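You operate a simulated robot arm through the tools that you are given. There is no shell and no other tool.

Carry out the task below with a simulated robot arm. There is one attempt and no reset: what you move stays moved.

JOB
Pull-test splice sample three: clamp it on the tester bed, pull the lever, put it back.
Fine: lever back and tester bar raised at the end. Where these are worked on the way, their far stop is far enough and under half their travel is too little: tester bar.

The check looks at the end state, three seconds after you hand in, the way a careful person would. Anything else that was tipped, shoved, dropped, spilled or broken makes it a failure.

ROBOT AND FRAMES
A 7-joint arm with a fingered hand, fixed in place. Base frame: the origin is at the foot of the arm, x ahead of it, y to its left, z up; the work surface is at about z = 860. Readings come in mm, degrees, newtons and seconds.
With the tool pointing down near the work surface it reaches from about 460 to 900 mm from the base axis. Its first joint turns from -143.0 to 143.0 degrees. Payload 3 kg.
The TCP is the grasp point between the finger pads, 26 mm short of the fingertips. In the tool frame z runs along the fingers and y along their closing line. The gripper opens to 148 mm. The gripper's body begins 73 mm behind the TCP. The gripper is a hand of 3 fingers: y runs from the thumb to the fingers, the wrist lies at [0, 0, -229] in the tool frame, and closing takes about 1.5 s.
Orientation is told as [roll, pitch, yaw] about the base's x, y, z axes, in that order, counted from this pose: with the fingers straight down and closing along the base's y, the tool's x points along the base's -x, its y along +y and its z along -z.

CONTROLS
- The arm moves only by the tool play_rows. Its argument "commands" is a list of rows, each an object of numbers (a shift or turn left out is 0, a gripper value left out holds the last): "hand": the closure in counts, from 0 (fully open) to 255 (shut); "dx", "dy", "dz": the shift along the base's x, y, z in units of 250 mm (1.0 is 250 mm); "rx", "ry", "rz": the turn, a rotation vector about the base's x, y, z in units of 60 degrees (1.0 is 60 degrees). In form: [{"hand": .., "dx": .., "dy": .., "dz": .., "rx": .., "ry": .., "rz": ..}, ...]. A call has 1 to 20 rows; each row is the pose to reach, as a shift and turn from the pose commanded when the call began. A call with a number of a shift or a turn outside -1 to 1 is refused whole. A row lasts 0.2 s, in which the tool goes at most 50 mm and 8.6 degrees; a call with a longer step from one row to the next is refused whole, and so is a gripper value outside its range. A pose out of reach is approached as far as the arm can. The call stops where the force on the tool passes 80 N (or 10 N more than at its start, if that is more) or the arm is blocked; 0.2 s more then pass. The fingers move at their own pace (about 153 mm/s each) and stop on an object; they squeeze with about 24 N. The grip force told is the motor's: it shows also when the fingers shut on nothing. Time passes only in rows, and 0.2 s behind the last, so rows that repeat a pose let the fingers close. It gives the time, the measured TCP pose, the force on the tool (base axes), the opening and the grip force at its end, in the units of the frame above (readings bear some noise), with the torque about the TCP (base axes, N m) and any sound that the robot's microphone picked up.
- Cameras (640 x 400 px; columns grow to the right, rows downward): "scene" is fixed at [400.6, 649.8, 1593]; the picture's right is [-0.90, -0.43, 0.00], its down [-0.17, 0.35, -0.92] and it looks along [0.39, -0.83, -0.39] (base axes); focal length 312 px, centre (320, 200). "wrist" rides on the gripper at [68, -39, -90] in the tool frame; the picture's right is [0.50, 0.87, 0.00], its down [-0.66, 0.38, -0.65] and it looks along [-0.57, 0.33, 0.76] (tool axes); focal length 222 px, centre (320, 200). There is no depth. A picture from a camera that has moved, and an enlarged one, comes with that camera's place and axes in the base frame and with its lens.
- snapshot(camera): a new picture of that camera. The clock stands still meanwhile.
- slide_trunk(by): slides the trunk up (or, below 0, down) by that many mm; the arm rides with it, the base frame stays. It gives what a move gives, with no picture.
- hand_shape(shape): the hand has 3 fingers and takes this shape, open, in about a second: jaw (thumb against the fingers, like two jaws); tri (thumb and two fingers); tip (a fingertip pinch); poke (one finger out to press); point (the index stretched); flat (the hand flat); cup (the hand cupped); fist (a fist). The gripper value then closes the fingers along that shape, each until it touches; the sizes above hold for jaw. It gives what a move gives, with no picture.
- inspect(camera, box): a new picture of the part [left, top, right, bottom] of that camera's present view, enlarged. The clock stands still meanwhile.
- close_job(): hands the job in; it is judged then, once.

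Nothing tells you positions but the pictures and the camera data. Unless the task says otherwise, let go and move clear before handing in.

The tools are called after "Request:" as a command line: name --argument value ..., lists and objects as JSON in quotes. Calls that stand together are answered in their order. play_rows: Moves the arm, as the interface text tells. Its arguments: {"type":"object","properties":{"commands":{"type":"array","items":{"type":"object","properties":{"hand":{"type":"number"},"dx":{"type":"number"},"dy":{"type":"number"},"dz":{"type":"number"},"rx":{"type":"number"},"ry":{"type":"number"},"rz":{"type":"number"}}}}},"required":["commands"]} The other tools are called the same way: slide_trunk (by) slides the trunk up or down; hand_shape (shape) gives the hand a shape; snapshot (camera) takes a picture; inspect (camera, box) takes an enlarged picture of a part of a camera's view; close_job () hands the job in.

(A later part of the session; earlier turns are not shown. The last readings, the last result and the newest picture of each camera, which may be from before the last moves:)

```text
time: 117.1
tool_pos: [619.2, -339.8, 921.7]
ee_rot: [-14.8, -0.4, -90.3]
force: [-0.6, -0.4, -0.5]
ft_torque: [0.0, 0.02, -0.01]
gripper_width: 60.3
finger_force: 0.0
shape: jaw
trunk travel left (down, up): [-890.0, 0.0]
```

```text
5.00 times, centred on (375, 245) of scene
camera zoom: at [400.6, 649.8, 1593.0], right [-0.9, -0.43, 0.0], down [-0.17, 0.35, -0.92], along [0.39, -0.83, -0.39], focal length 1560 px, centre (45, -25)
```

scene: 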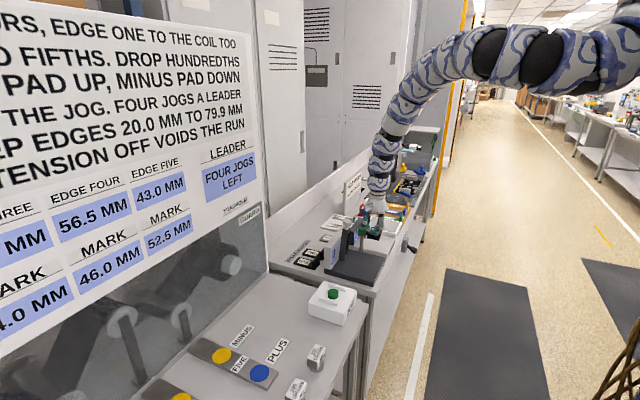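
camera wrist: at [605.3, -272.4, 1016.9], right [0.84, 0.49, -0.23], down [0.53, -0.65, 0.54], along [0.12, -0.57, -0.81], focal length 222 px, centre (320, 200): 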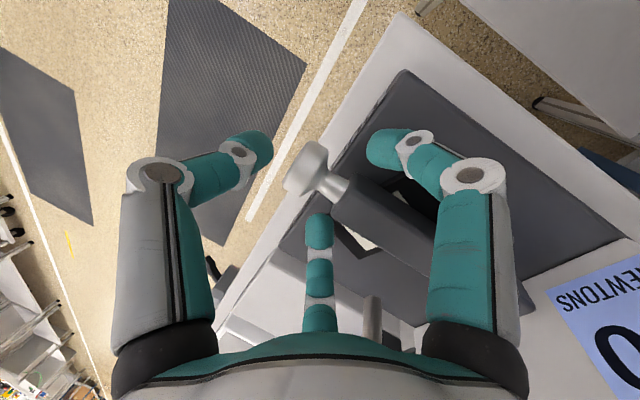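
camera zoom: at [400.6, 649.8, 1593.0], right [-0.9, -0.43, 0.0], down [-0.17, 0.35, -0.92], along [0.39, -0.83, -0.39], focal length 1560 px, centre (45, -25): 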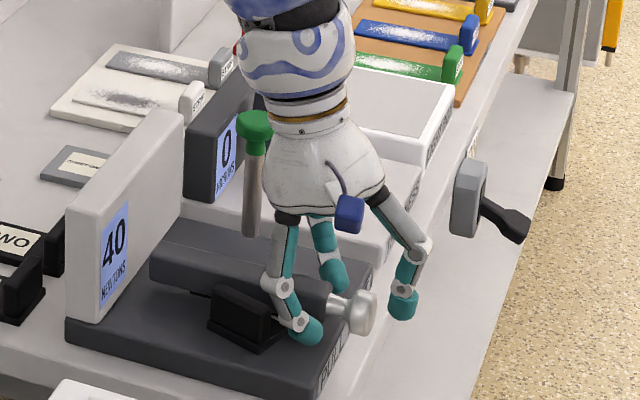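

The fingers straddle the knob neck as intended. Closing.

Request:
play_rows --commands '[{"hand": 170}, {"hand": 185}, {"hand": 200}, {"hand": 215}, {"hand": 230}, {"hand": 245}, {"hand": 255}, {"hand": 255}]'

Request:
snapshot --camera "wrist"

Request:
inspect --camera "scene" --box '[330, 205, 420, 285]'

```text
time: 118.9
tool_pos: [617.6, -339.0, 920.4]
ee_rot: [-14.8, -0.4, -90.3]
force: [-7.0, 0.1, -1.2]
ft_torque: [-0.03, 0.12, 0.0]
gripper_width: 20.9
finger_force: 23.7
shape: jaw
trunk travel left (down, up): [-890.0, 0.0]
```

```text
taken
camera wrist: at [604.5, -272.5, 1016.9], right [0.84, 0.49, -0.23], down [0.53, -0.65, 0.54], along [0.12, -0.57, -0.81], focal length 222 px, centre (320, 200)
```

wrist: 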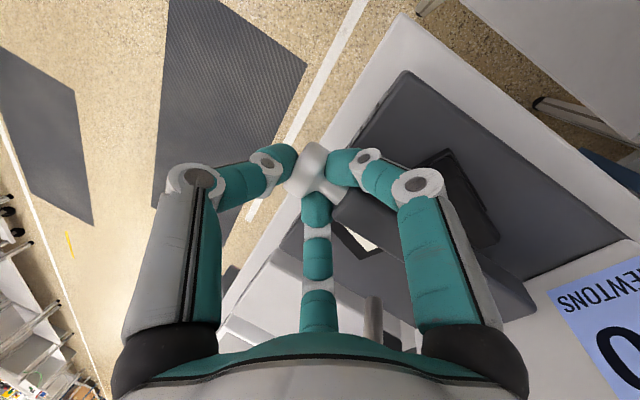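

```text
5.00 times, centred on (375, 245) of scene
camera zoom: at [400.6, 649.8, 1593.0], right [-0.9, -0.43, 0.0], down [-0.17, 0.35, -0.92], along [0.39, -0.83, -0.39], focal length 1560 px, centre (45, -25)
```

zoom: 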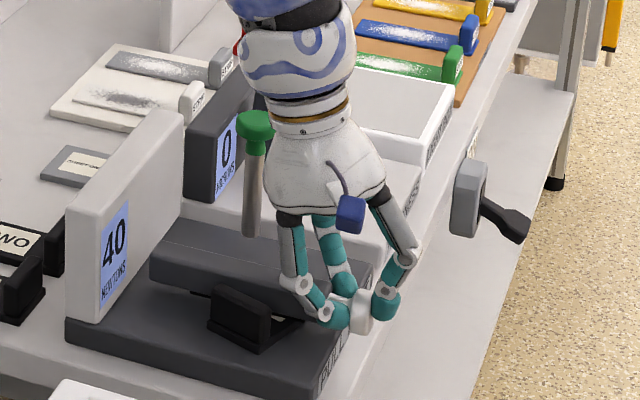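

Firm hold on the knob (21 mm). Lifting along the bar's arc, first to ~15–30°.

Request:
play_rows --commands '[{"hand": 255, "dx": 0.006, "dz": 0.065}, {"hand": 255, "dx": 0.018, "dz": 0.134}, {"hand": 255, "dx": 0.045, "dz": 0.205}, {"hand": 255, "dx": 0.076, "dz": 0.276}, {"hand": 255, "dx": 0.076, "dz": 0.276}]'

Request:
inspect --camera "scene" --box '[320, 185, 420, 285]'

```text
time: 120.1
tool_pos: [637.3, -338.7, 990.6]
ee_rot: [-14.9, -0.5, -90.2]
force: [-12.2, -0.8, 5.6]
ft_torque: [0.0, 0.36, 0.03]
gripper_width: 19.7
finger_force: 24.4
shape: jaw
trunk travel left (down, up): [-890.0, 0.0]
```

```text
4.00 times, centred on (370, 235) of scene
camera zoom: at [400.6, 649.8, 1593.0], right [-0.9, -0.43, 0.0], down [-0.17, 0.35, -0.92], along [0.39, -0.83, -0.39], focal length 1248 px, centre (120, 60)
```

zoom: 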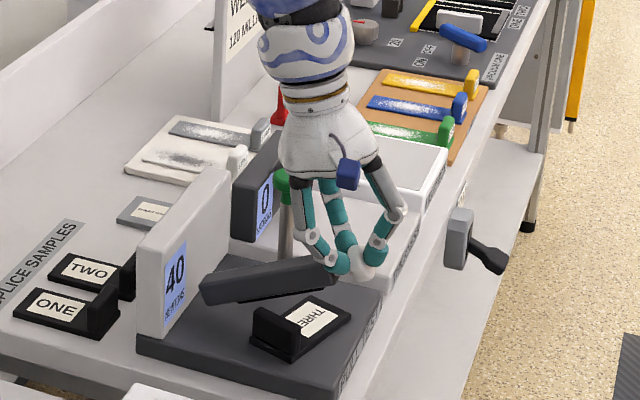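

The bar rises with the hand. Continuing to about 60°.

Request:
play_rows --commands '[{"hand": 255, "dx": 0.04, "dz": 0.064}, {"hand": 255, "dx": 0.086, "dz": 0.122}, {"hand": 255, "dx": 0.14, "dz": 0.172}, {"hand": 255, "dx": 0.206, "dz": 0.218}, {"hand": 255, "dx": 0.206, "dz": 0.218}]'

Request:
inspect --camera "scene" --box '[320, 185, 420, 285]'

Request:
snapshot --camera "wrist"

```text
time: 121.3
tool_pos: [687.4, -339.2, 1046.0]
ee_rot: [-14.7, -0.4, -90.3]
force: [-13.7, -4.4, 17.9]
ft_torque: [-0.04, 0.72, 0.11]
gripper_width: 19.8
finger_force: 24.5
shape: jaw
trunk travel left (down, up): [-890.0, 0.0]
```

```text
4.00 times, centred on (370, 235) of scene
camera zoom: at [400.6, 649.8, 1593.0], right [-0.9, -0.43, 0.0], down [-0.17, 0.35, -0.92], along [0.39, -0.83, -0.39], focal length 1248 px, centre (120, 60)
```

zoom: 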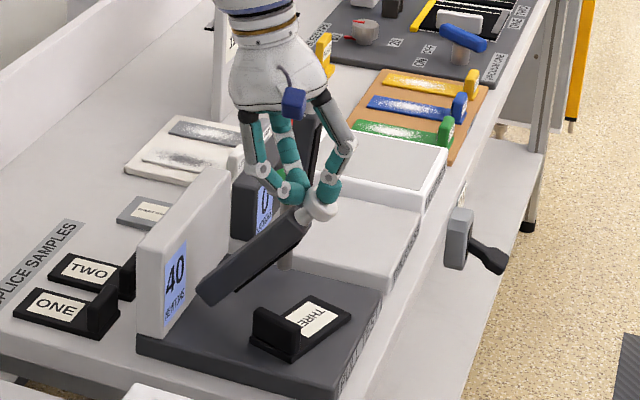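

```text
taken
camera wrist: at [673.8, -271.9, 1141.8], right [0.84, 0.49, -0.23], down [0.53, -0.65, 0.54], along [0.12, -0.57, -0.81], focal length 222 px, centre (320, 200)
```

wrist: 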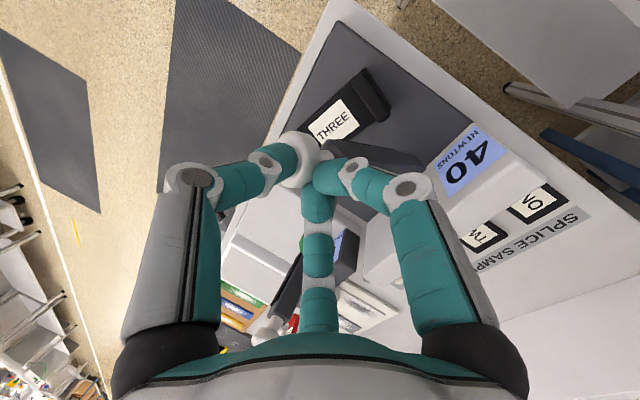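

About 50° up; forces are modest. Continuing toward vertical with a slightly larger radius.

Request:
play_rows --commands '[{"hand": 255, "dx": 0.03, "dz": 0.025}, {"hand": 255, "dx": 0.066, "dz": 0.045}, {"hand": 255, "dx": 0.11, "dz": 0.06}, {"hand": 255, "dx": 0.156, "dz": 0.075}, {"hand": 255, "dx": 0.156, "dz": 0.075}]'

Request:
inspect --camera "scene" --box '[320, 185, 420, 285]'

```text
time: 122.5
tool_pos: [725.9, -338.7, 1066.8]
ee_rot: [-14.5, -0.4, -90.3]
force: [-18.3, -3.2, 41.9]
ft_torque: [-0.07, 1.64, 0.11]
gripper_width: 21.8
finger_force: 23.6
shape: jaw
trunk travel left (down, up): [-890.0, 0.0]
```

```text
4.00 times, centred on (370, 235) of scene
camera zoom: at [400.6, 649.8, 1593.0], right [-0.9, -0.43, 0.0], down [-0.17, 0.35, -0.92], along [0.39, -0.83, -0.39], focal length 1248 px, centre (120, 60)
```

zoom: 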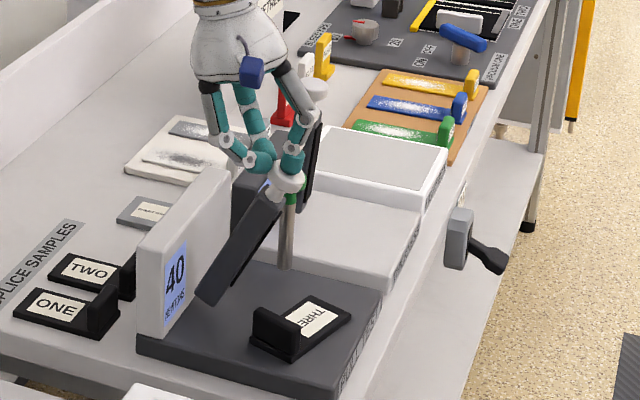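

Upward force on the hand is growing (42 N), so I'm riding too low; I'll raise about 10 mm, then continue.

Request:
play_rows --commands '[{"hand": 255, "dz": 0.02, "dx": 0.005}, {"hand": 255, "dz": 0.04, "dx": 0.01}, {"hand": 255, "dz": 0.04, "dx": 0.01}]'

Request:
inspect --camera "scene" --box '[330, 195, 400, 275]'

Request:
snapshot --camera "wrist"

```text
time: 123.3
tool_pos: [730.7, -338.8, 1073.9]
ee_rot: [-14.8, -0.3, -90.3]
force: [-6.0, -0.2, 16.5]
ft_torque: [-0.01, 0.48, -0.02]
gripper_width: 18.5
finger_force: 24.4
shape: jaw
trunk travel left (down, up): [-890.0, 0.0]
```

```text
5.00 times, centred on (365, 235) of scene
camera zoom: at [400.6, 649.8, 1593.0], right [-0.9, -0.43, 0.0], down [-0.17, 0.35, -0.92], along [0.39, -0.83, -0.39], focal length 1560 px, centre (95, 25)
```

zoom: 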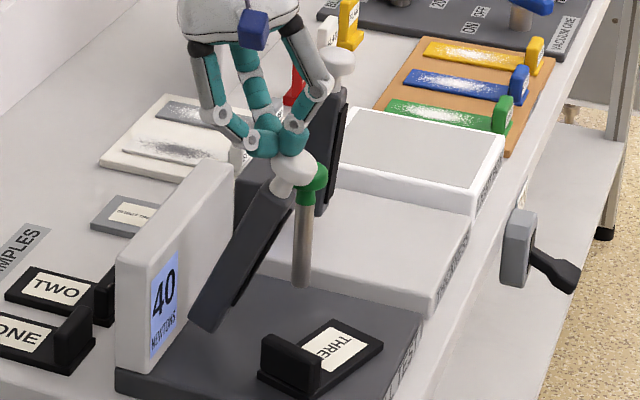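

```text
taken
camera wrist: at [716.2, -271.2, 1170.2], right [0.84, 0.49, -0.22], down [0.53, -0.65, 0.54], along [0.12, -0.57, -0.81], focal length 222 px, centre (320, 200)
```

wrist: 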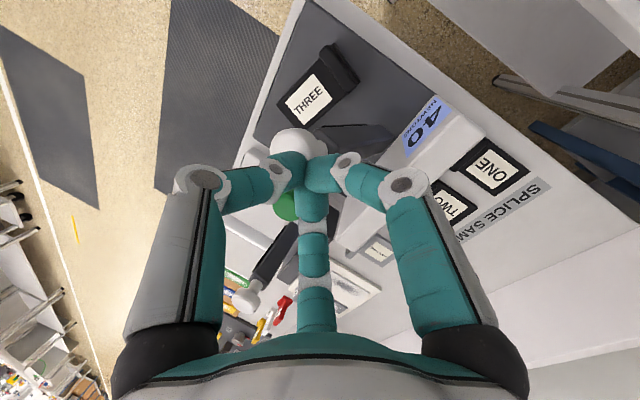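

The knob slipped out below the fingers with the bar standing at roughly 27° from vertical. I'll raise off a little and check it holds there.

Request:
play_rows --commands '[{"hand": 255, "dz": 0.03}, {"hand": 255, "dz": 0.06}, {"hand": 255, "dz": 0.1}, {"hand": 255, "dz": 0.1}]'

Request:
inspect --camera "scene" --box '[330, 195, 400, 275]'

Request:
snapshot --camera "wrist"

```text
time: 124.3
tool_pos: [730.7, -338.9, 1097.4]
ee_rot: [-14.8, -0.5, -90.3]
force: [0.0, 0.2, 0.3]
ft_torque: [0.0, 0.01, -0.02]
gripper_width: 16.5
finger_force: 24.2
shape: jaw
trunk travel left (down, up): [-890.0, 0.0]
```

```text
5.00 times, centred on (365, 235) of scene
camera zoom: at [400.6, 649.8, 1593.0], right [-0.9, -0.43, 0.0], down [-0.17, 0.35, -0.92], along [0.39, -0.83, -0.39], focal length 1560 px, centre (95, 25)
```

zoom: 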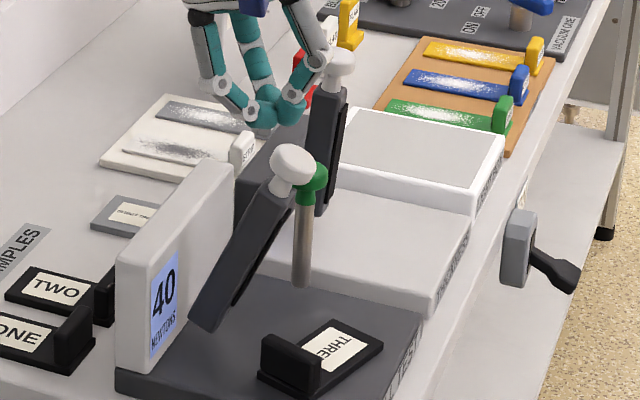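

```text
taken
camera wrist: at [717.0, -272.3, 1193.8], right [0.84, 0.49, -0.23], down [0.53, -0.65, 0.54], along [0.12, -0.57, -0.81], focal length 222 px, centre (320, 200)
```

wrist: 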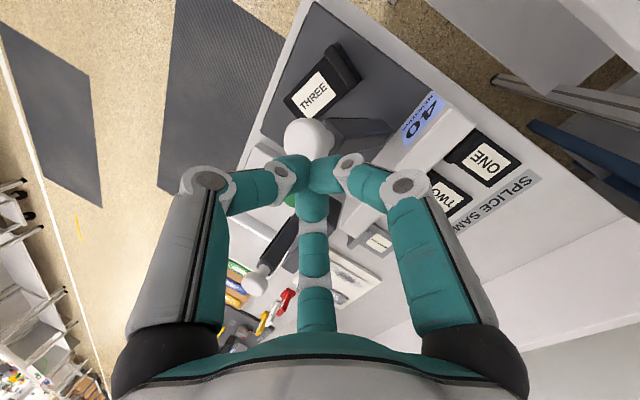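

The bar holds at that angle by itself. I'll open the hand, lower it around the knob, and let the thumb push the knob the rest of the way +x.

Request:
play_rows --commands '[{"hand": 200, "dx": -0.03, "dz": 0.02}, {"hand": 150, "dx": -0.06, "dz": 0.02}, {"hand": 125, "dx": -0.084, "dz": 0.0}, {"hand": 125, "dx": -0.084, "dz": 0.0}, {"hand": 125, "dx": -0.084, "dz": -0.07}, {"hand": 125, "dx": -0.084, "dz": -0.14}, {"hand": 125, "dx": -0.084, "dz": -0.19}, {"hand": 125, "dx": -0.084, "dz": -0.19}]'

Request:
inspect --camera "scene" --box '[330, 185, 400, 275]'

Request:
snapshot --camera "wrist"

```text
time: 126.1
tool_pos: [709.1, -339.6, 1049.6]
ee_rot: [-14.8, -0.4, -90.4]
force: [0.0, -0.9, -0.2]
ft_torque: [-0.04, 0.03, 0.02]
gripper_width: 75.0
finger_force: 0.1
shape: jaw
trunk travel left (down, up): [-890.0, 0.0]
```

```text
4.44 times, centred on (365, 230) of scene
camera zoom: at [400.6, 649.8, 1593.0], right [-0.9, -0.43, 0.0], down [-0.17, 0.35, -0.92], along [0.39, -0.83, -0.39], focal length 1386 px, centre (120, 67)
```

zoom: 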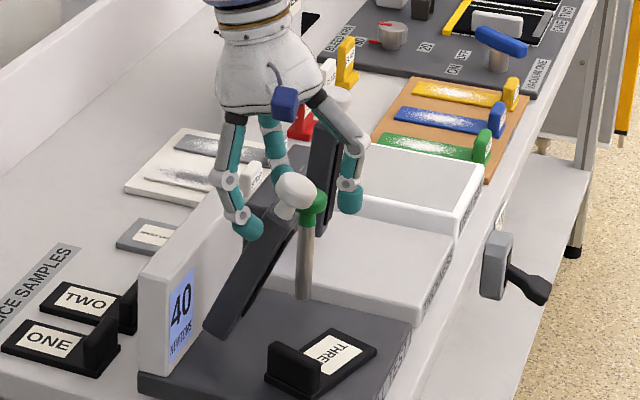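

```text
taken
camera wrist: at [696.4, -272.1, 1146.2], right [0.84, 0.49, -0.23], down [0.53, -0.65, 0.54], along [0.12, -0.57, -0.81], focal length 222 px, centre (320, 200)
```

wrist: 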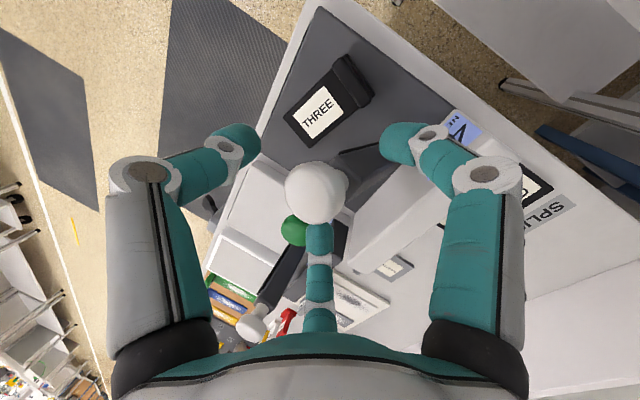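

The knob is inside the open fingers. Moving +x so the thumb pushes it upright.

Request:
play_rows --commands '[{"hand": 125, "dx": 0.07, "dz": 0.01}, {"hand": 125, "dx": 0.12, "dz": 0.02}, {"hand": 125, "dx": 0.16, "dz": 0.03}, {"hand": 125, "dx": 0.2, "dz": 0.04}, {"hand": 125, "dx": 0.2, "dz": 0.04}]'

Request:
inspect --camera "scene" --box '[330, 185, 400, 275]'

Request:
snapshot --camera "wrist"

```text
time: 127.3
tool_pos: [758.5, -340.2, 1059.8]
ee_rot: [-14.9, -0.5, -90.3]
force: [-1.9, 0.1, 1.9]
ft_torque: [-0.02, 0.04, -0.02]
gripper_width: 77.3
finger_force: 0.0
shape: jaw
trunk travel left (down, up): [-890.0, 0.0]
```

```text
4.44 times, centred on (365, 230) of scene
camera zoom: at [400.6, 649.8, 1593.0], right [-0.9, -0.43, 0.0], down [-0.17, 0.35, -0.92], along [0.39, -0.83, -0.39], focal length 1386 px, centre (120, 67)
```

zoom: 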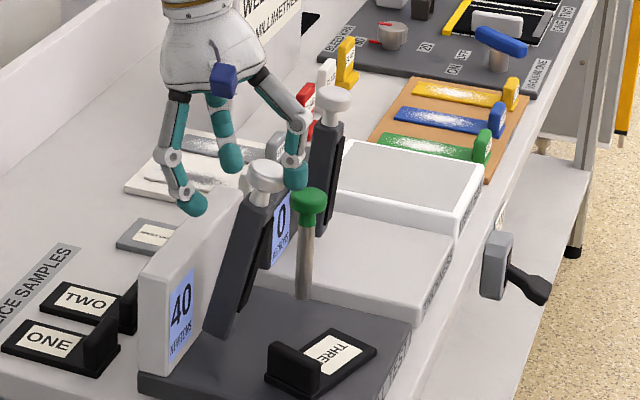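

```text
taken
camera wrist: at [746.1, -272.4, 1156.2], right [0.84, 0.49, -0.23], down [0.53, -0.65, 0.54], along [0.12, -0.57, -0.81], focal length 222 px, centre (320, 200)
```

wrist: 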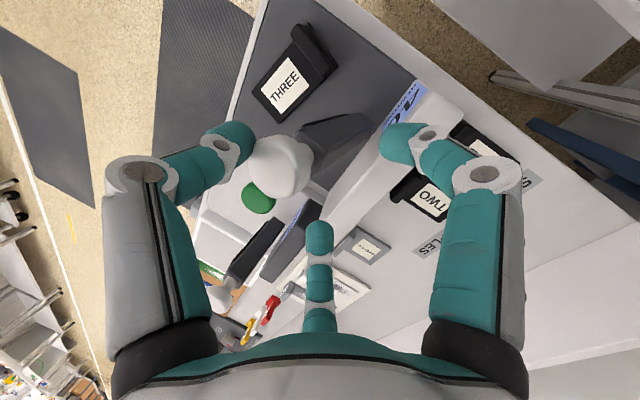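

The thumb is pushing the bar up nicely. Continuing to its upper stop.

Request:
play_rows --commands '[{"hand": 125, "dx": 0.03, "dz": 0.005}, {"hand": 125, "dx": 0.06, "dz": 0.01}, {"hand": 125, "dx": 0.06, "dz": 0.01}]'

Request:
play_rows --commands '[{"hand": 125, "dx": 0.02}, {"hand": 125, "dx": 0.035}, {"hand": 125, "dx": 0.035}]'

Request:
inspect --camera "scene" --box '[330, 185, 400, 275]'

```text
time: 128.1
tool_pos: [774.7, -339.5, 1061.8]
ee_rot: [-14.8, -0.4, -90.3]
force: [-0.3, -0.1, 1.1]
ft_torque: [0.04, 0.04, 0.01]
gripper_width: 76.5
finger_force: 0.1
shape: jaw
trunk travel left (down, up): [-890.0, 0.0]
```

```text
time: 128.9
tool_pos: [783.3, -338.1, 1061.8]
ee_rot: [-14.9, -0.4, -90.3]
force: [-0.7, 0.7, 0.6]
ft_torque: [0.04, 0.01, -0.01]
gripper_width: 76.9
finger_force: 0.1
shape: jaw
trunk travel left (down, up): [-890.0, 0.0]
```

```text
4.44 times, centred on (365, 230) of scene
camera zoom: at [400.6, 649.8, 1593.0], right [-0.9, -0.43, 0.0], down [-0.17, 0.35, -0.92], along [0.39, -0.83, -0.39], focal length 1386 px, centre (120, 67)
```

zoom: 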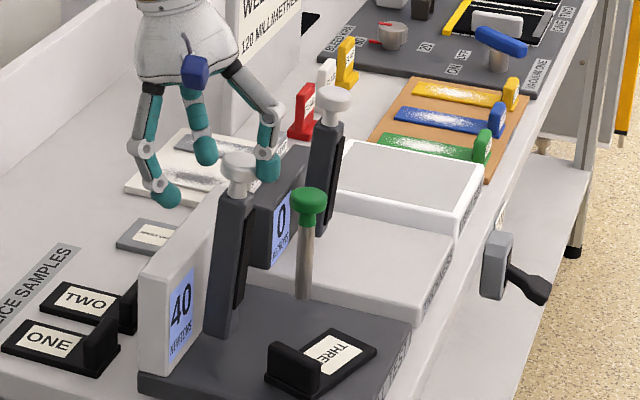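

The bar matches its original stance. A slight extra nudge to confirm the stop.

Request:
play_rows --commands '[{"hand": 125, "dx": 0.012}, {"hand": 125, "dx": 0.024}, {"hand": 125, "dx": 0.024}]'

Request:
inspect --camera "scene" --box '[330, 185, 400, 275]'

Request:
snapshot --camera "wrist"

```text
time: 129.7
tool_pos: [789.3, -338.6, 1063.6]
ee_rot: [-14.9, -0.4, -90.3]
force: [-6.5, 1.1, -1.8]
ft_torque: [0.01, 0.01, -0.07]
gripper_width: 81.6
finger_force: 0.1
shape: jaw
trunk travel left (down, up): [-890.0, 0.0]
```

```text
4.44 times, centred on (365, 230) of scene
camera zoom: at [400.6, 649.8, 1593.0], right [-0.9, -0.43, 0.0], down [-0.17, 0.35, -0.92], along [0.39, -0.83, -0.39], focal length 1386 px, centre (120, 67)
```

zoom: 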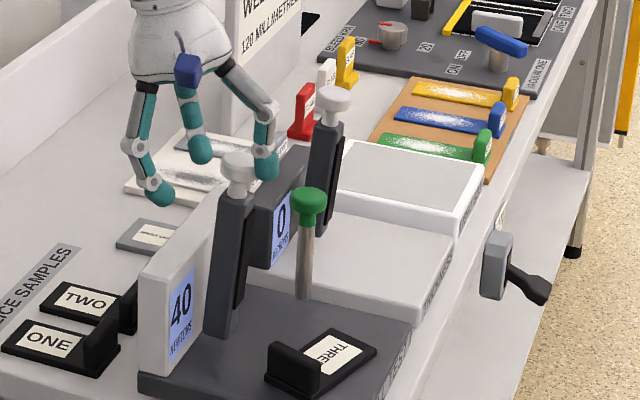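

```text
taken
camera wrist: at [775.4, -272.3, 1158.8], right [0.84, 0.49, -0.23], down [0.53, -0.65, 0.54], along [0.12, -0.57, -0.81], focal length 222 px, centre (320, 200)
```

wrist: 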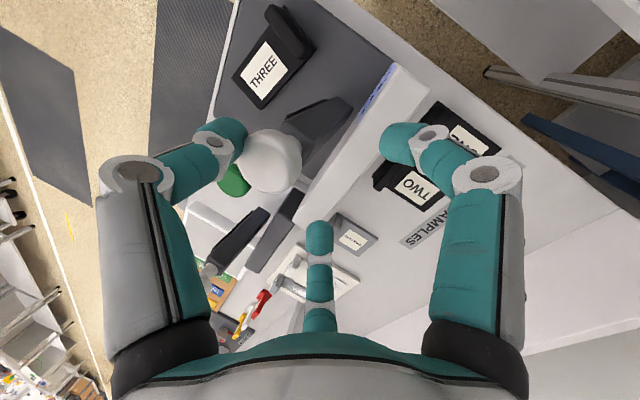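

The bar is fully raised against its stop (−6.5 N, no further motion). I'll back off and lift clear.

Request:
play_rows --commands '[{"hand": 125, "dx": -0.03}, {"hand": 125, "dx": -0.05, "dz": 0.03}, {"hand": 125, "dx": -0.05, "dz": 0.12}, {"hand": 125, "dx": -0.05, "dz": 0.22}, {"hand": 125, "dx": -0.05, "dz": 0.28}, {"hand": 125, "dx": -0.05, "dz": 0.28}]'

Request:
inspect --camera "scene" --box '[320, 175, 400, 275]'

Request:
snapshot --camera "wrist"

```text
time: 131.1
tool_pos: [777.5, -340.3, 1131.3]
ee_rot: [-14.9, -0.4, -90.4]
force: [-0.3, -0.1, 0.2]
ft_torque: [0.01, 0.02, 0.0]
gripper_width: 75.3
finger_force: 0.1
shape: jaw
trunk travel left (down, up): [-890.0, 0.0]
```

```text
4.00 times, centred on (360, 225) of scene
camera zoom: at [400.6, 649.8, 1593.0], right [-0.9, -0.43, 0.0], down [-0.17, 0.35, -0.92], along [0.39, -0.83, -0.39], focal length 1248 px, centre (160, 100)
```

zoom: 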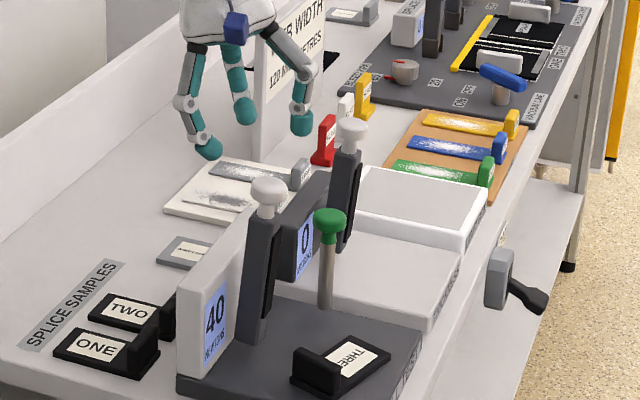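

```text
taken
camera wrist: at [763.9, -273.2, 1228.7], right [0.84, 0.49, -0.23], down [0.53, -0.65, 0.54], along [0.12, -0.57, -0.81], focal length 222 px, centre (320, 200)
```

wrist: 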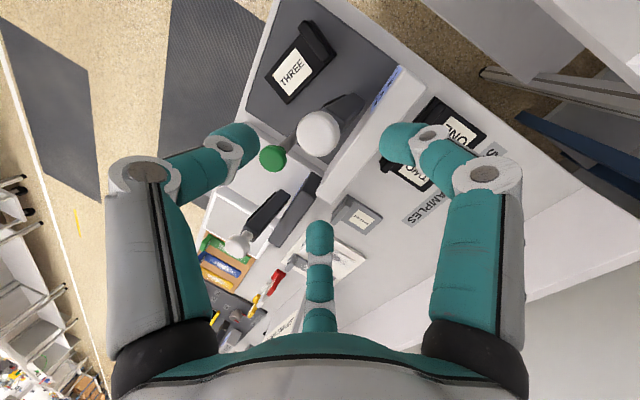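

Everything stands as it should. Now to fetch the sample: measure its place from here.

Request:
inspect --camera "wrist" --box '[240, 0, 400, 130]'

```text
3.08 times, centred on (320, 65) of wrist
camera zoom: at [763.9, -273.2, 1228.7], right [0.84, 0.49, -0.23], down [0.53, -0.65, 0.54], along [0.12, -0.57, -0.81], focal length 684 px, centre (320, 615)
```

zoom: 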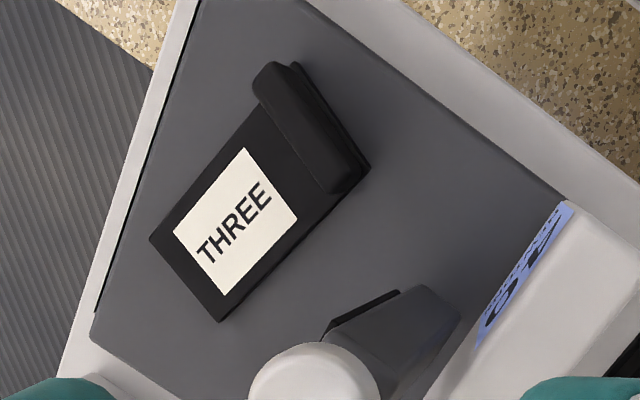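

Sample measured: plate corners (670,−289), (715,−303), (641,−381), (685,−395); handle centre (690, −304), direction 252.6°. I'll turn the hand to match (yaw −137°) while moving around the bar's +y side.

Request:
play_rows --commands '[{"hand": 150, "dy": 0.08, "rz": -0.12}, {"hand": 170, "dy": 0.16, "rz": -0.24}, {"hand": 181, "dy": 0.24, "dz": -0.02, "rz": -0.36}, {"hand": 181, "dy": 0.31, "dz": -0.05, "rz": -0.48}, {"hand": 181, "dy": 0.31, "dz": -0.1, "rz": -0.6}, {"hand": 181, "dy": 0.31, "dz": -0.12, "rz": -0.72}, {"hand": 181, "dy": 0.31, "dz": -0.12, "rz": -0.784}, {"hand": 181, "dy": 0.31, "dz": -0.12, "rz": -0.784}]'

Request:
inspect --camera "scene" --box '[300, 145, 400, 275]'

```text
time: 132.9
tool_pos: [776.8, -261.4, 1101.2]
ee_rot: [-14.9, -0.4, -137.3]
force: [0.5, 0.1, 0.6]
ft_torque: [0.0, -0.04, 0.01]
gripper_width: 43.5
finger_force: 0.1
shape: jaw
trunk travel left (down, up): [-890.0, 0.0]
```

```text
3.08 times, centred on (350, 210) of scene
camera zoom: at [400.6, 649.8, 1593.0], right [-0.9, -0.43, 0.0], down [-0.17, 0.35, -0.92], along [0.39, -0.83, -0.39], focal length 960 px, centre (228, 169)
```

zoom: 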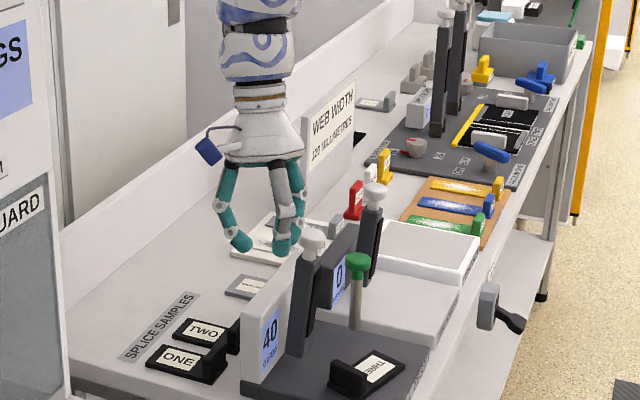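

Now to the front-left of the bar and lower, still leaning, then over the handle.

Request:
play_rows --commands '[{"hand": 181, "dx": -0.1, "dy": 0.02, "dz": -0.08}, {"hand": 181, "dx": -0.2, "dy": 0.02, "dz": -0.18}, {"hand": 181, "dx": -0.28, "dy": 0.02, "dz": -0.28}, {"hand": 181, "dx": -0.32, "dy": 0.01, "dz": -0.38}, {"hand": 181, "dx": -0.32, "dy": 0.01, "dz": -0.38}]'

Request:
snapshot --camera "wrist"

Request:
inspect --camera "scene" --box '[310, 175, 410, 290]'

```text
time: 134.1
tool_pos: [695.9, -257.9, 1007.9]
ee_rot: [-14.9, -0.4, -137.3]
force: [0.6, 0.6, 0.2]
ft_torque: [-0.01, 0.01, -0.02]
gripper_width: 43.4
finger_force: 0.0
shape: jaw
trunk travel left (down, up): [-890.0, 0.0]
```

```text
taken
camera wrist: at [738.2, -203.0, 1104.0], right [0.93, -0.28, -0.23], down [-0.12, -0.83, 0.54], along [-0.34, -0.48, -0.81], focal length 222 px, centre (320, 200)
```

wrist: 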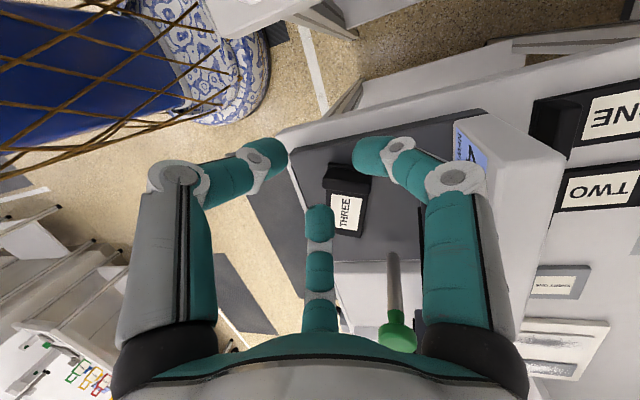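

```text
3.48 times, centred on (360, 232) of scene
camera zoom: at [400.6, 649.8, 1593.0], right [-0.9, -0.43, 0.0], down [-0.17, 0.35, -0.92], along [0.39, -0.83, -0.39], focal length 1085 px, centre (181, 87)
```

zoom: 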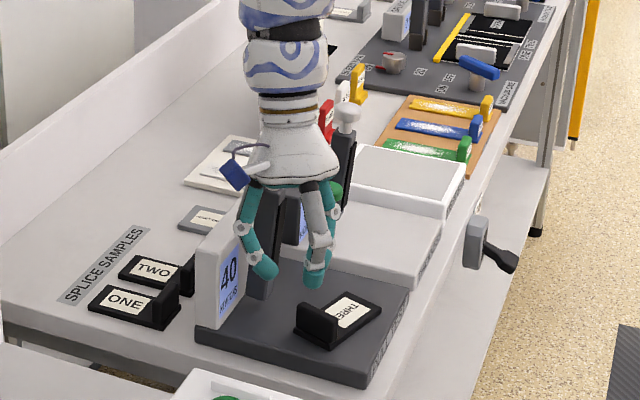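

Descending toward the handle while straightening the hand to vertical.

Request:
play_rows --commands '[{"hand": 181, "dy": -0.05, "dz": -0.08}, {"hand": 181, "dy": -0.1, "dz": -0.16, "rx": -0.05, "ry": -0.045}, {"hand": 181, "dx": -0.01, "dy": -0.14, "dz": -0.21, "rx": -0.11, "ry": -0.1}, {"hand": 181, "dx": -0.017, "dy": -0.164, "dz": -0.232, "rx": -0.183, "ry": -0.17}, {"hand": 181, "dx": -0.017, "dy": -0.164, "dz": -0.232, "rx": -0.183, "ry": -0.17}]'

Request:
snapshot --camera "wrist"

Request:
inspect --camera "scene" --box '[310, 185, 410, 290]'

```text
time: 135.3
tool_pos: [694.8, -300.8, 950.2]
ee_rot: [0.2, -0.3, -137.3]
force: [-0.6, 0.0, -0.6]
ft_torque: [0.01, -0.01, 0.03]
gripper_width: 43.2
finger_force: 0.1
shape: jaw
trunk travel left (down, up): [-890.0, 0.0]
```

```text
taken
camera wrist: at [718.0, -226.7, 1038.5], right [0.95, -0.3, 0.0], down [-0.22, -0.72, 0.66], along [-0.2, -0.63, -0.75], focal length 222 px, centre (320, 200)
```

wrist: 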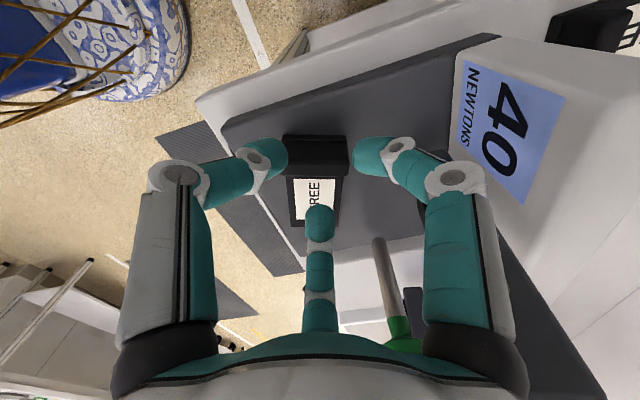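

```text
3.81 times, centred on (360, 238) of scene
camera zoom: at [400.6, 649.8, 1593.0], right [-0.9, -0.43, 0.0], down [-0.17, 0.35, -0.92], along [0.39, -0.83, -0.39], focal length 1188 px, centre (168, 57)
```

zoom: 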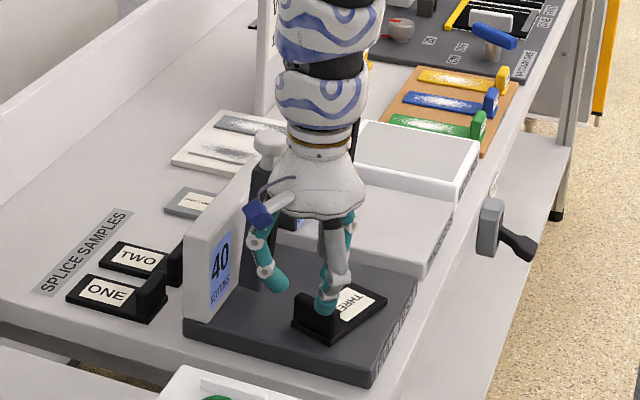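

Well aligned; a small correction (−3, +2 mm) and then down to grasp height.

Request:
play_rows --commands '[{"hand": 184, "dx": -0.012, "dy": 0.007}, {"hand": 184, "dx": -0.012, "dy": 0.007, "dz": -0.04}, {"hand": 184, "dx": -0.012, "dy": 0.007, "dz": -0.08}, {"hand": 184, "dx": -0.012, "dy": 0.007, "dz": -0.104}, {"hand": 184, "dx": -0.012, "dy": 0.007, "dz": -0.104}]'

Request:
snapshot --camera "wrist"

Request:
inspect --camera "wrist" --box '[240, 110, 400, 250]'

```text
time: 136.5
tool_pos: [689.7, -298.3, 923.7]
ee_rot: [0.0, -0.5, -137.4]
force: [0.1, -0.3, -0.1]
ft_torque: [-0.01, -0.01, 0.01]
gripper_width: 41.5
finger_force: 0.0
shape: jaw
trunk travel left (down, up): [-890.0, 0.0]
```

```text
taken
camera wrist: at [714.2, -224.8, 1012.5], right [0.95, -0.3, 0.0], down [-0.22, -0.72, 0.66], along [-0.2, -0.63, -0.75], focal length 222 px, centre (320, 200)
```

wrist: 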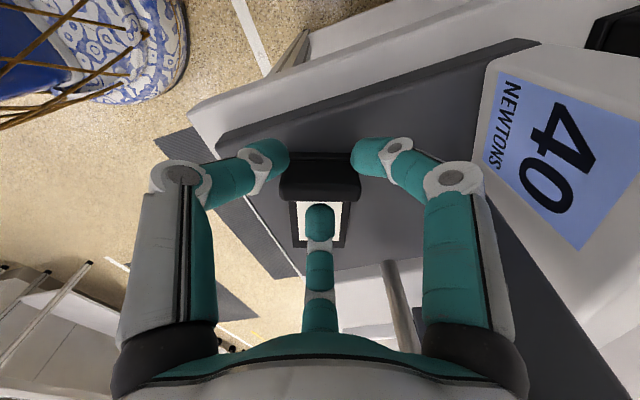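

```text
2.86 times, centred on (320, 180) of wrist
camera zoom: at [714.2, -224.8, 1012.5], right [0.95, -0.3, 0.0], down [-0.22, -0.72, 0.66], along [-0.2, -0.63, -0.75], focal length 635 px, centre (320, 257)
```

zoom: 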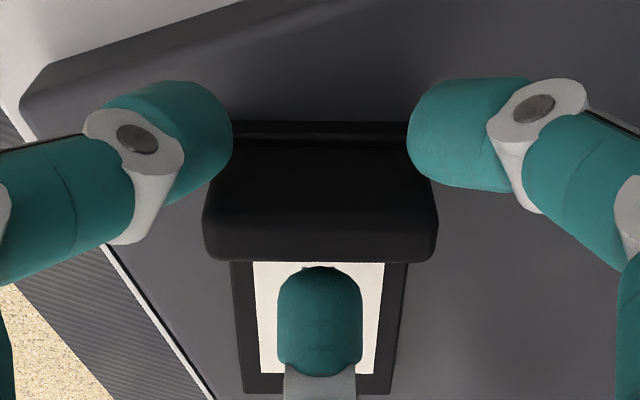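

Perfectly square on the handle. This time I'll close only moderately, to avoid twisting the sample, and look.

Request:
play_rows --commands '[{"hand": 195}, {"hand": 205}, {"hand": 212}, {"hand": 218}, {"hand": 222}, {"hand": 222}, {"hand": 222}]'

Request:
inspect --camera "wrist" --box '[240, 110, 400, 250]'

```text
time: 138.1
tool_pos: [689.1, -298.9, 922.7]
ee_rot: [0.1, -0.4, -137.3]
force: [0.5, -0.5, 0.3]
ft_torque: [-0.02, 0.04, -0.05]
gripper_width: 12.6
finger_force: 24.3
shape: jaw
trunk travel left (down, up): [-890.0, 0.0]
```

```text
2.86 times, centred on (320, 180) of wrist
camera zoom: at [714.3, -224.8, 1012.6], right [0.95, -0.3, 0.0], down [-0.22, -0.72, 0.66], along [-0.2, -0.63, -0.75], focal length 635 px, centre (320, 257)
```

zoom: 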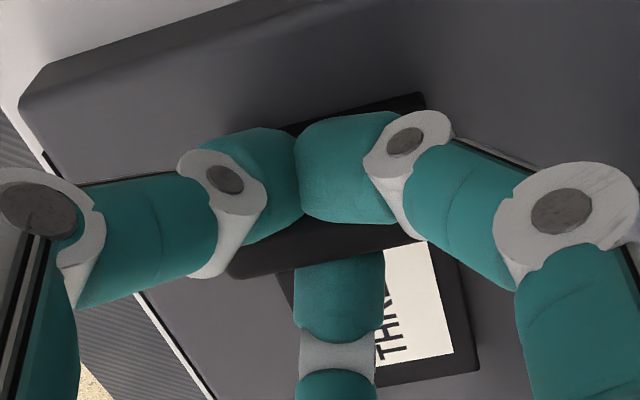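

Even a moderate close twists the sample about +13° in the grip; earlier it twisted back when I opened slowly. I'll test here whether a quick opening leaves it in place.

Request:
play_rows --commands '[{"hand": 150}, {"hand": 150}, {"hand": 150}, {"hand": 150}]'

Request:
inspect --camera "wrist" --box '[240, 110, 400, 250]'

```text
time: 139.1
tool_pos: [689.3, -298.2, 923.5]
ee_rot: [0.1, -0.4, -137.3]
force: [-0.3, 0.1, 0.2]
ft_torque: [-0.04, 0.0, 0.02]
gripper_width: 60.6
finger_force: 0.1
shape: jaw
trunk travel left (down, up): [-890.0, 0.0]
```

```text
2.86 times, centred on (320, 180) of wrist
camera zoom: at [714.4, -224.9, 1012.6], right [0.95, -0.3, 0.0], down [-0.22, -0.72, 0.66], along [-0.2, -0.63, -0.75], focal length 635 px, centre (320, 257)
```

zoom: 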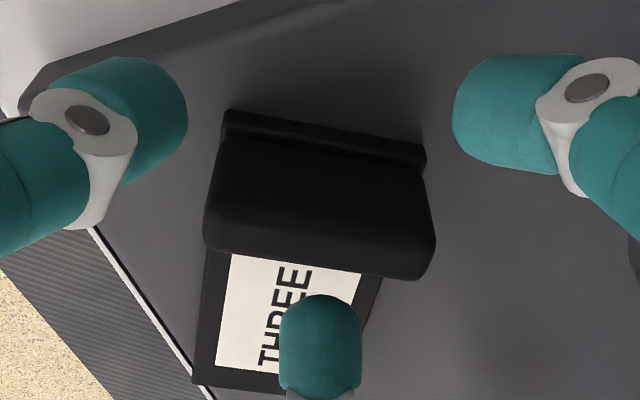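

Quick opening overshoots to about −11°, while slow opening earlier left it aligned with the hand — so I'll grip again and always release slowly. Closing again now.

Request:
play_rows --commands '[{"hand": 165}, {"hand": 180}, {"hand": 190}, {"hand": 198}, {"hand": 205}, {"hand": 210}, {"hand": 214}, {"hand": 218}, {"hand": 222}, {"hand": 230}, {"hand": 240}, {"hand": 255}, {"hand": 255}, {"hand": 255}]'

Request:
inspect --camera "wrist" --box '[240, 110, 400, 250]'

Request:
inspect --camera "scene" --box '[330, 215, 400, 285]'

```text
time: 142.1
tool_pos: [690.8, -298.6, 923.2]
ee_rot: [0.0, -0.4, -137.4]
force: [-0.3, -0.3, -1.1]
ft_torque: [-0.05, 0.04, 0.0]
gripper_width: 11.4
finger_force: 23.9
shape: jaw
trunk travel left (down, up): [-890.0, 0.0]
```

```text
2.86 times, centred on (320, 180) of wrist
camera zoom: at [714.3, -224.8, 1012.6], right [0.95, -0.3, 0.0], down [-0.22, -0.72, 0.66], along [-0.2, -0.63, -0.75], focal length 635 px, centre (320, 257)
```

zoom: 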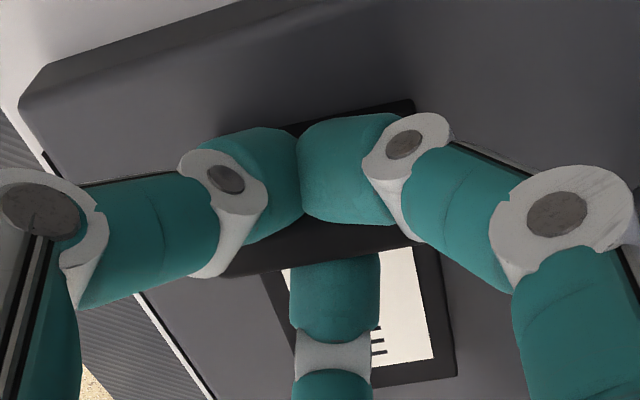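

```text
5.71 times, centred on (365, 250) of scene
camera zoom: at [400.6, 649.8, 1593.0], right [-0.9, -0.43, 0.0], down [-0.17, 0.35, -0.92], along [0.39, -0.83, -0.39], focal length 1782 px, centre (63, -86)
```

zoom: 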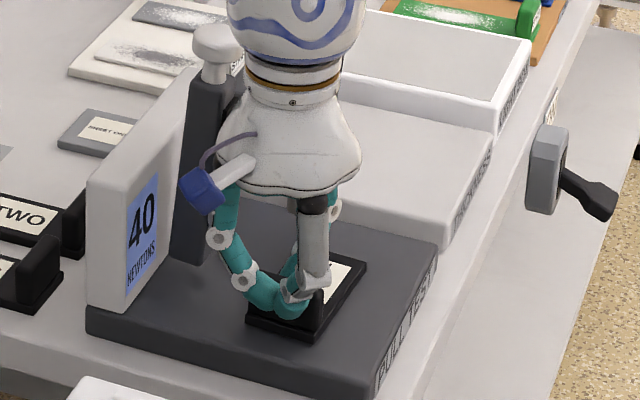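

Gripped again with only about +9° twist. Lifting off the bed and retracing the outbound path, leaning as before.

Request:
play_rows --commands '[{"hand": 255, "dz": 0.03}, {"hand": 255, "dz": 0.07}, {"hand": 255, "dz": 0.1}, {"hand": 255, "dz": 0.1}]'

Request:
inspect --camera "scene" --box '[330, 215, 400, 285]'

Request:
inspect --camera "wrist" --box '[240, 110, 400, 250]'

```text
time: 143.1
tool_pos: [689.3, -298.2, 948.0]
ee_rot: [0.1, -0.4, -137.4]
force: [-0.6, 0.2, -0.7]
ft_torque: [0.04, 0.0, 0.05]
gripper_width: 11.1
finger_force: 23.7
shape: jaw
trunk travel left (down, up): [-890.0, 0.0]
```

```text
5.71 times, centred on (365, 250) of scene
camera zoom: at [400.6, 649.8, 1593.0], right [-0.9, -0.43, 0.0], down [-0.17, 0.35, -0.92], along [0.39, -0.83, -0.39], focal length 1782 px, centre (63, -86)
```

zoom: 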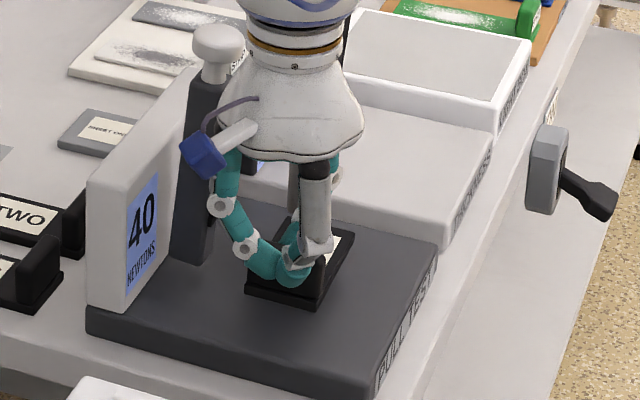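

```text
2.86 times, centred on (320, 180) of wrist
camera zoom: at [714.3, -224.7, 1037.4], right [0.95, -0.3, 0.0], down [-0.22, -0.72, 0.66], along [-0.2, -0.63, -0.75], focal length 635 px, centre (320, 257)
```

zoom: 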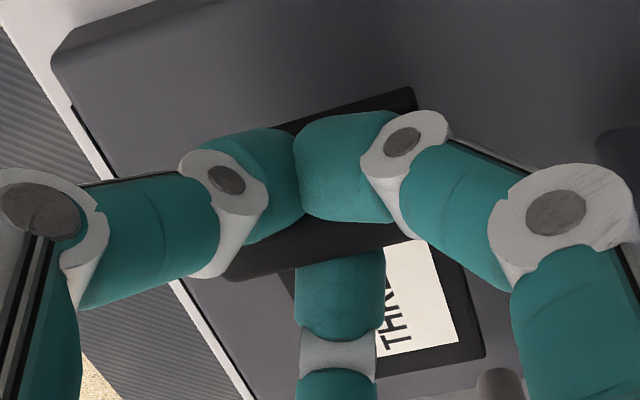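

Lifted cleanly. Backing out to the front of the bed with the lean, as on the way in.

Request:
play_rows --commands '[{"hand": 255, "dx": -0.07, "dy": -0.02, "dz": 0.01, "ry": 0.07}, {"hand": 255, "dx": -0.137, "dy": -0.047, "dz": 0.016, "ry": 0.133}, {"hand": 255, "dx": -0.17, "dy": -0.15, "dz": 0.04, "ry": 0.2}, {"hand": 255, "dx": -0.205, "dy": -0.247, "dz": 0.068, "ry": 0.25}, {"hand": 255, "dx": -0.235, "dy": -0.34, "dz": 0.13, "ry": 0.25}, {"hand": 255, "dx": -0.265, "dy": -0.43, "dz": 0.19, "ry": 0.25}, {"hand": 255, "dx": -0.293, "dy": -0.523, "dz": 0.25, "ry": 0.25}, {"hand": 255, "dx": -0.293, "dy": -0.523, "dz": 0.25, "ry": 0.25}]'

Request:
inspect --camera "scene" --box '[320, 165, 420, 285]'

```text
time: 144.9
tool_pos: [617.3, -430.7, 1010.6]
ee_rot: [-10.2, -11.3, -136.4]
force: [0.8, 0.2, -0.8]
ft_torque: [0.02, 0.06, 0.0]
gripper_width: 11.0
finger_force: 23.5
shape: jaw
trunk travel left (down, up): [-890.0, 0.0]
```

```text
3.33 times, centred on (370, 225) of scene
camera zoom: at [400.6, 649.8, 1593.0], right [-0.9, -0.43, 0.0], down [-0.17, 0.35, -0.92], along [0.39, -0.83, -0.39], focal length 1040 px, centre (153, 117)
```

zoom: 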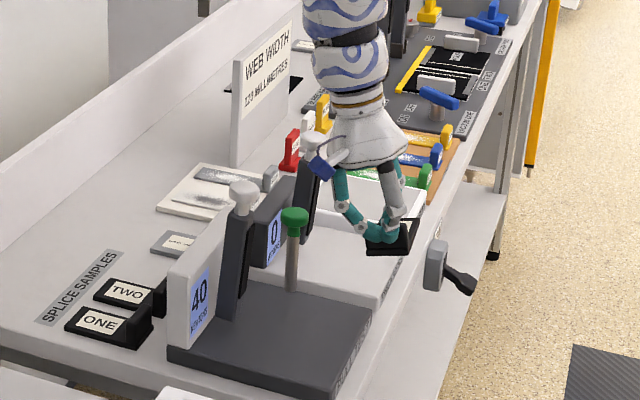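

Bed is empty, bar up, lever upright. Now lean a bit more and rise to pass well above the lever.

Request:
play_rows --commands '[{"hand": 255, "ry": 0.06, "dz": 0.07}, {"hand": 255, "ry": 0.12, "dz": 0.16}, {"hand": 255, "ry": 0.167, "dz": 0.26}, {"hand": 255, "ry": 0.167, "dz": 0.37}, {"hand": 255, "ry": 0.167, "dz": 0.37}]'

Request:
play_rows --commands '[{"hand": 255, "dx": 0.15}, {"hand": 255, "dx": 0.3, "dz": 0.01}, {"hand": 255, "dx": 0.43, "dz": 0.02, "ry": -0.04}, {"hand": 255, "dx": 0.56, "dz": 0.04, "ry": -0.1}, {"hand": 255, "dx": 0.68, "dz": 0.08, "ry": -0.18}, {"hand": 255, "dx": 0.68, "dz": 0.08, "ry": -0.18}]'

Request:
inspect --camera "scene" --box '[300, 125, 420, 265]'

```text
time: 146.1
tool_pos: [617.0, -429.1, 1102.5]
ee_rot: [-17.4, -18.6, -134.6]
force: [0.0, 0.4, -0.8]
ft_torque: [0.02, 0.02, 0.04]
gripper_width: 10.6
finger_force: 23.9
shape: jaw
trunk travel left (down, up): [-890.0, 0.0]
```

```text
time: 147.5
tool_pos: [787.3, -430.0, 1121.9]
ee_rot: [-9.5, -10.7, -136.5]
force: [0.4, 0.7, -0.1]
ft_torque: [0.02, -0.01, 0.0]
gripper_width: 10.7
finger_force: 24.1
shape: jaw
trunk travel left (down, up): [-890.0, 0.0]
```

```text
2.86 times, centred on (360, 195) of scene
camera zoom: at [400.6, 649.8, 1593.0], right [-0.9, -0.43, 0.0], down [-0.17, 0.35, -0.92], along [0.39, -0.83, -0.39], focal length 891 px, centre (206, 214)
```

zoom: 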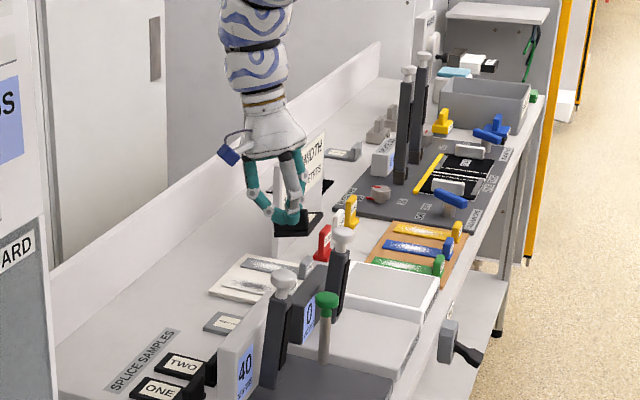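

Past the lever and bars. Continuing outward and up to the turning point above the samples, straightening the hand.

Request:
play_rows --commands '[{"hand": 255, "dx": 0.077, "dy": -0.022, "dz": 0.11, "ry": -0.06}, {"hand": 255, "dx": 0.154, "dy": -0.044, "dz": 0.22, "ry": -0.12}, {"hand": 255, "dx": 0.23, "dy": -0.066, "dz": 0.33, "ry": -0.18}, {"hand": 255, "dx": 0.307, "dy": -0.088, "dz": 0.44, "ry": -0.238}, {"hand": 255, "dx": 0.307, "dy": -0.088, "dz": 0.44, "ry": -0.238}]'

Request:
snapshot --camera "wrist"

```text
time: 148.7
tool_pos: [865.6, -453.2, 1233.5]
ee_rot: [0.1, -0.3, -137.4]
force: [-0.6, 0.5, -1.3]
ft_torque: [0.02, 0.01, 0.01]
gripper_width: 11.0
finger_force: 24.1
shape: jaw
trunk travel left (down, up): [-890.0, 0.0]
```

```text
taken
camera wrist: at [888.4, -378.6, 1321.6], right [0.95, -0.3, 0.0], down [-0.22, -0.72, 0.66], along [-0.2, -0.63, -0.75], focal length 222 px, centre (320, 200)
```

wrist: 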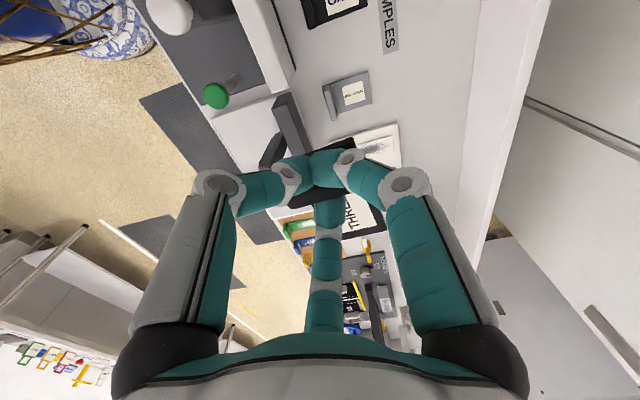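

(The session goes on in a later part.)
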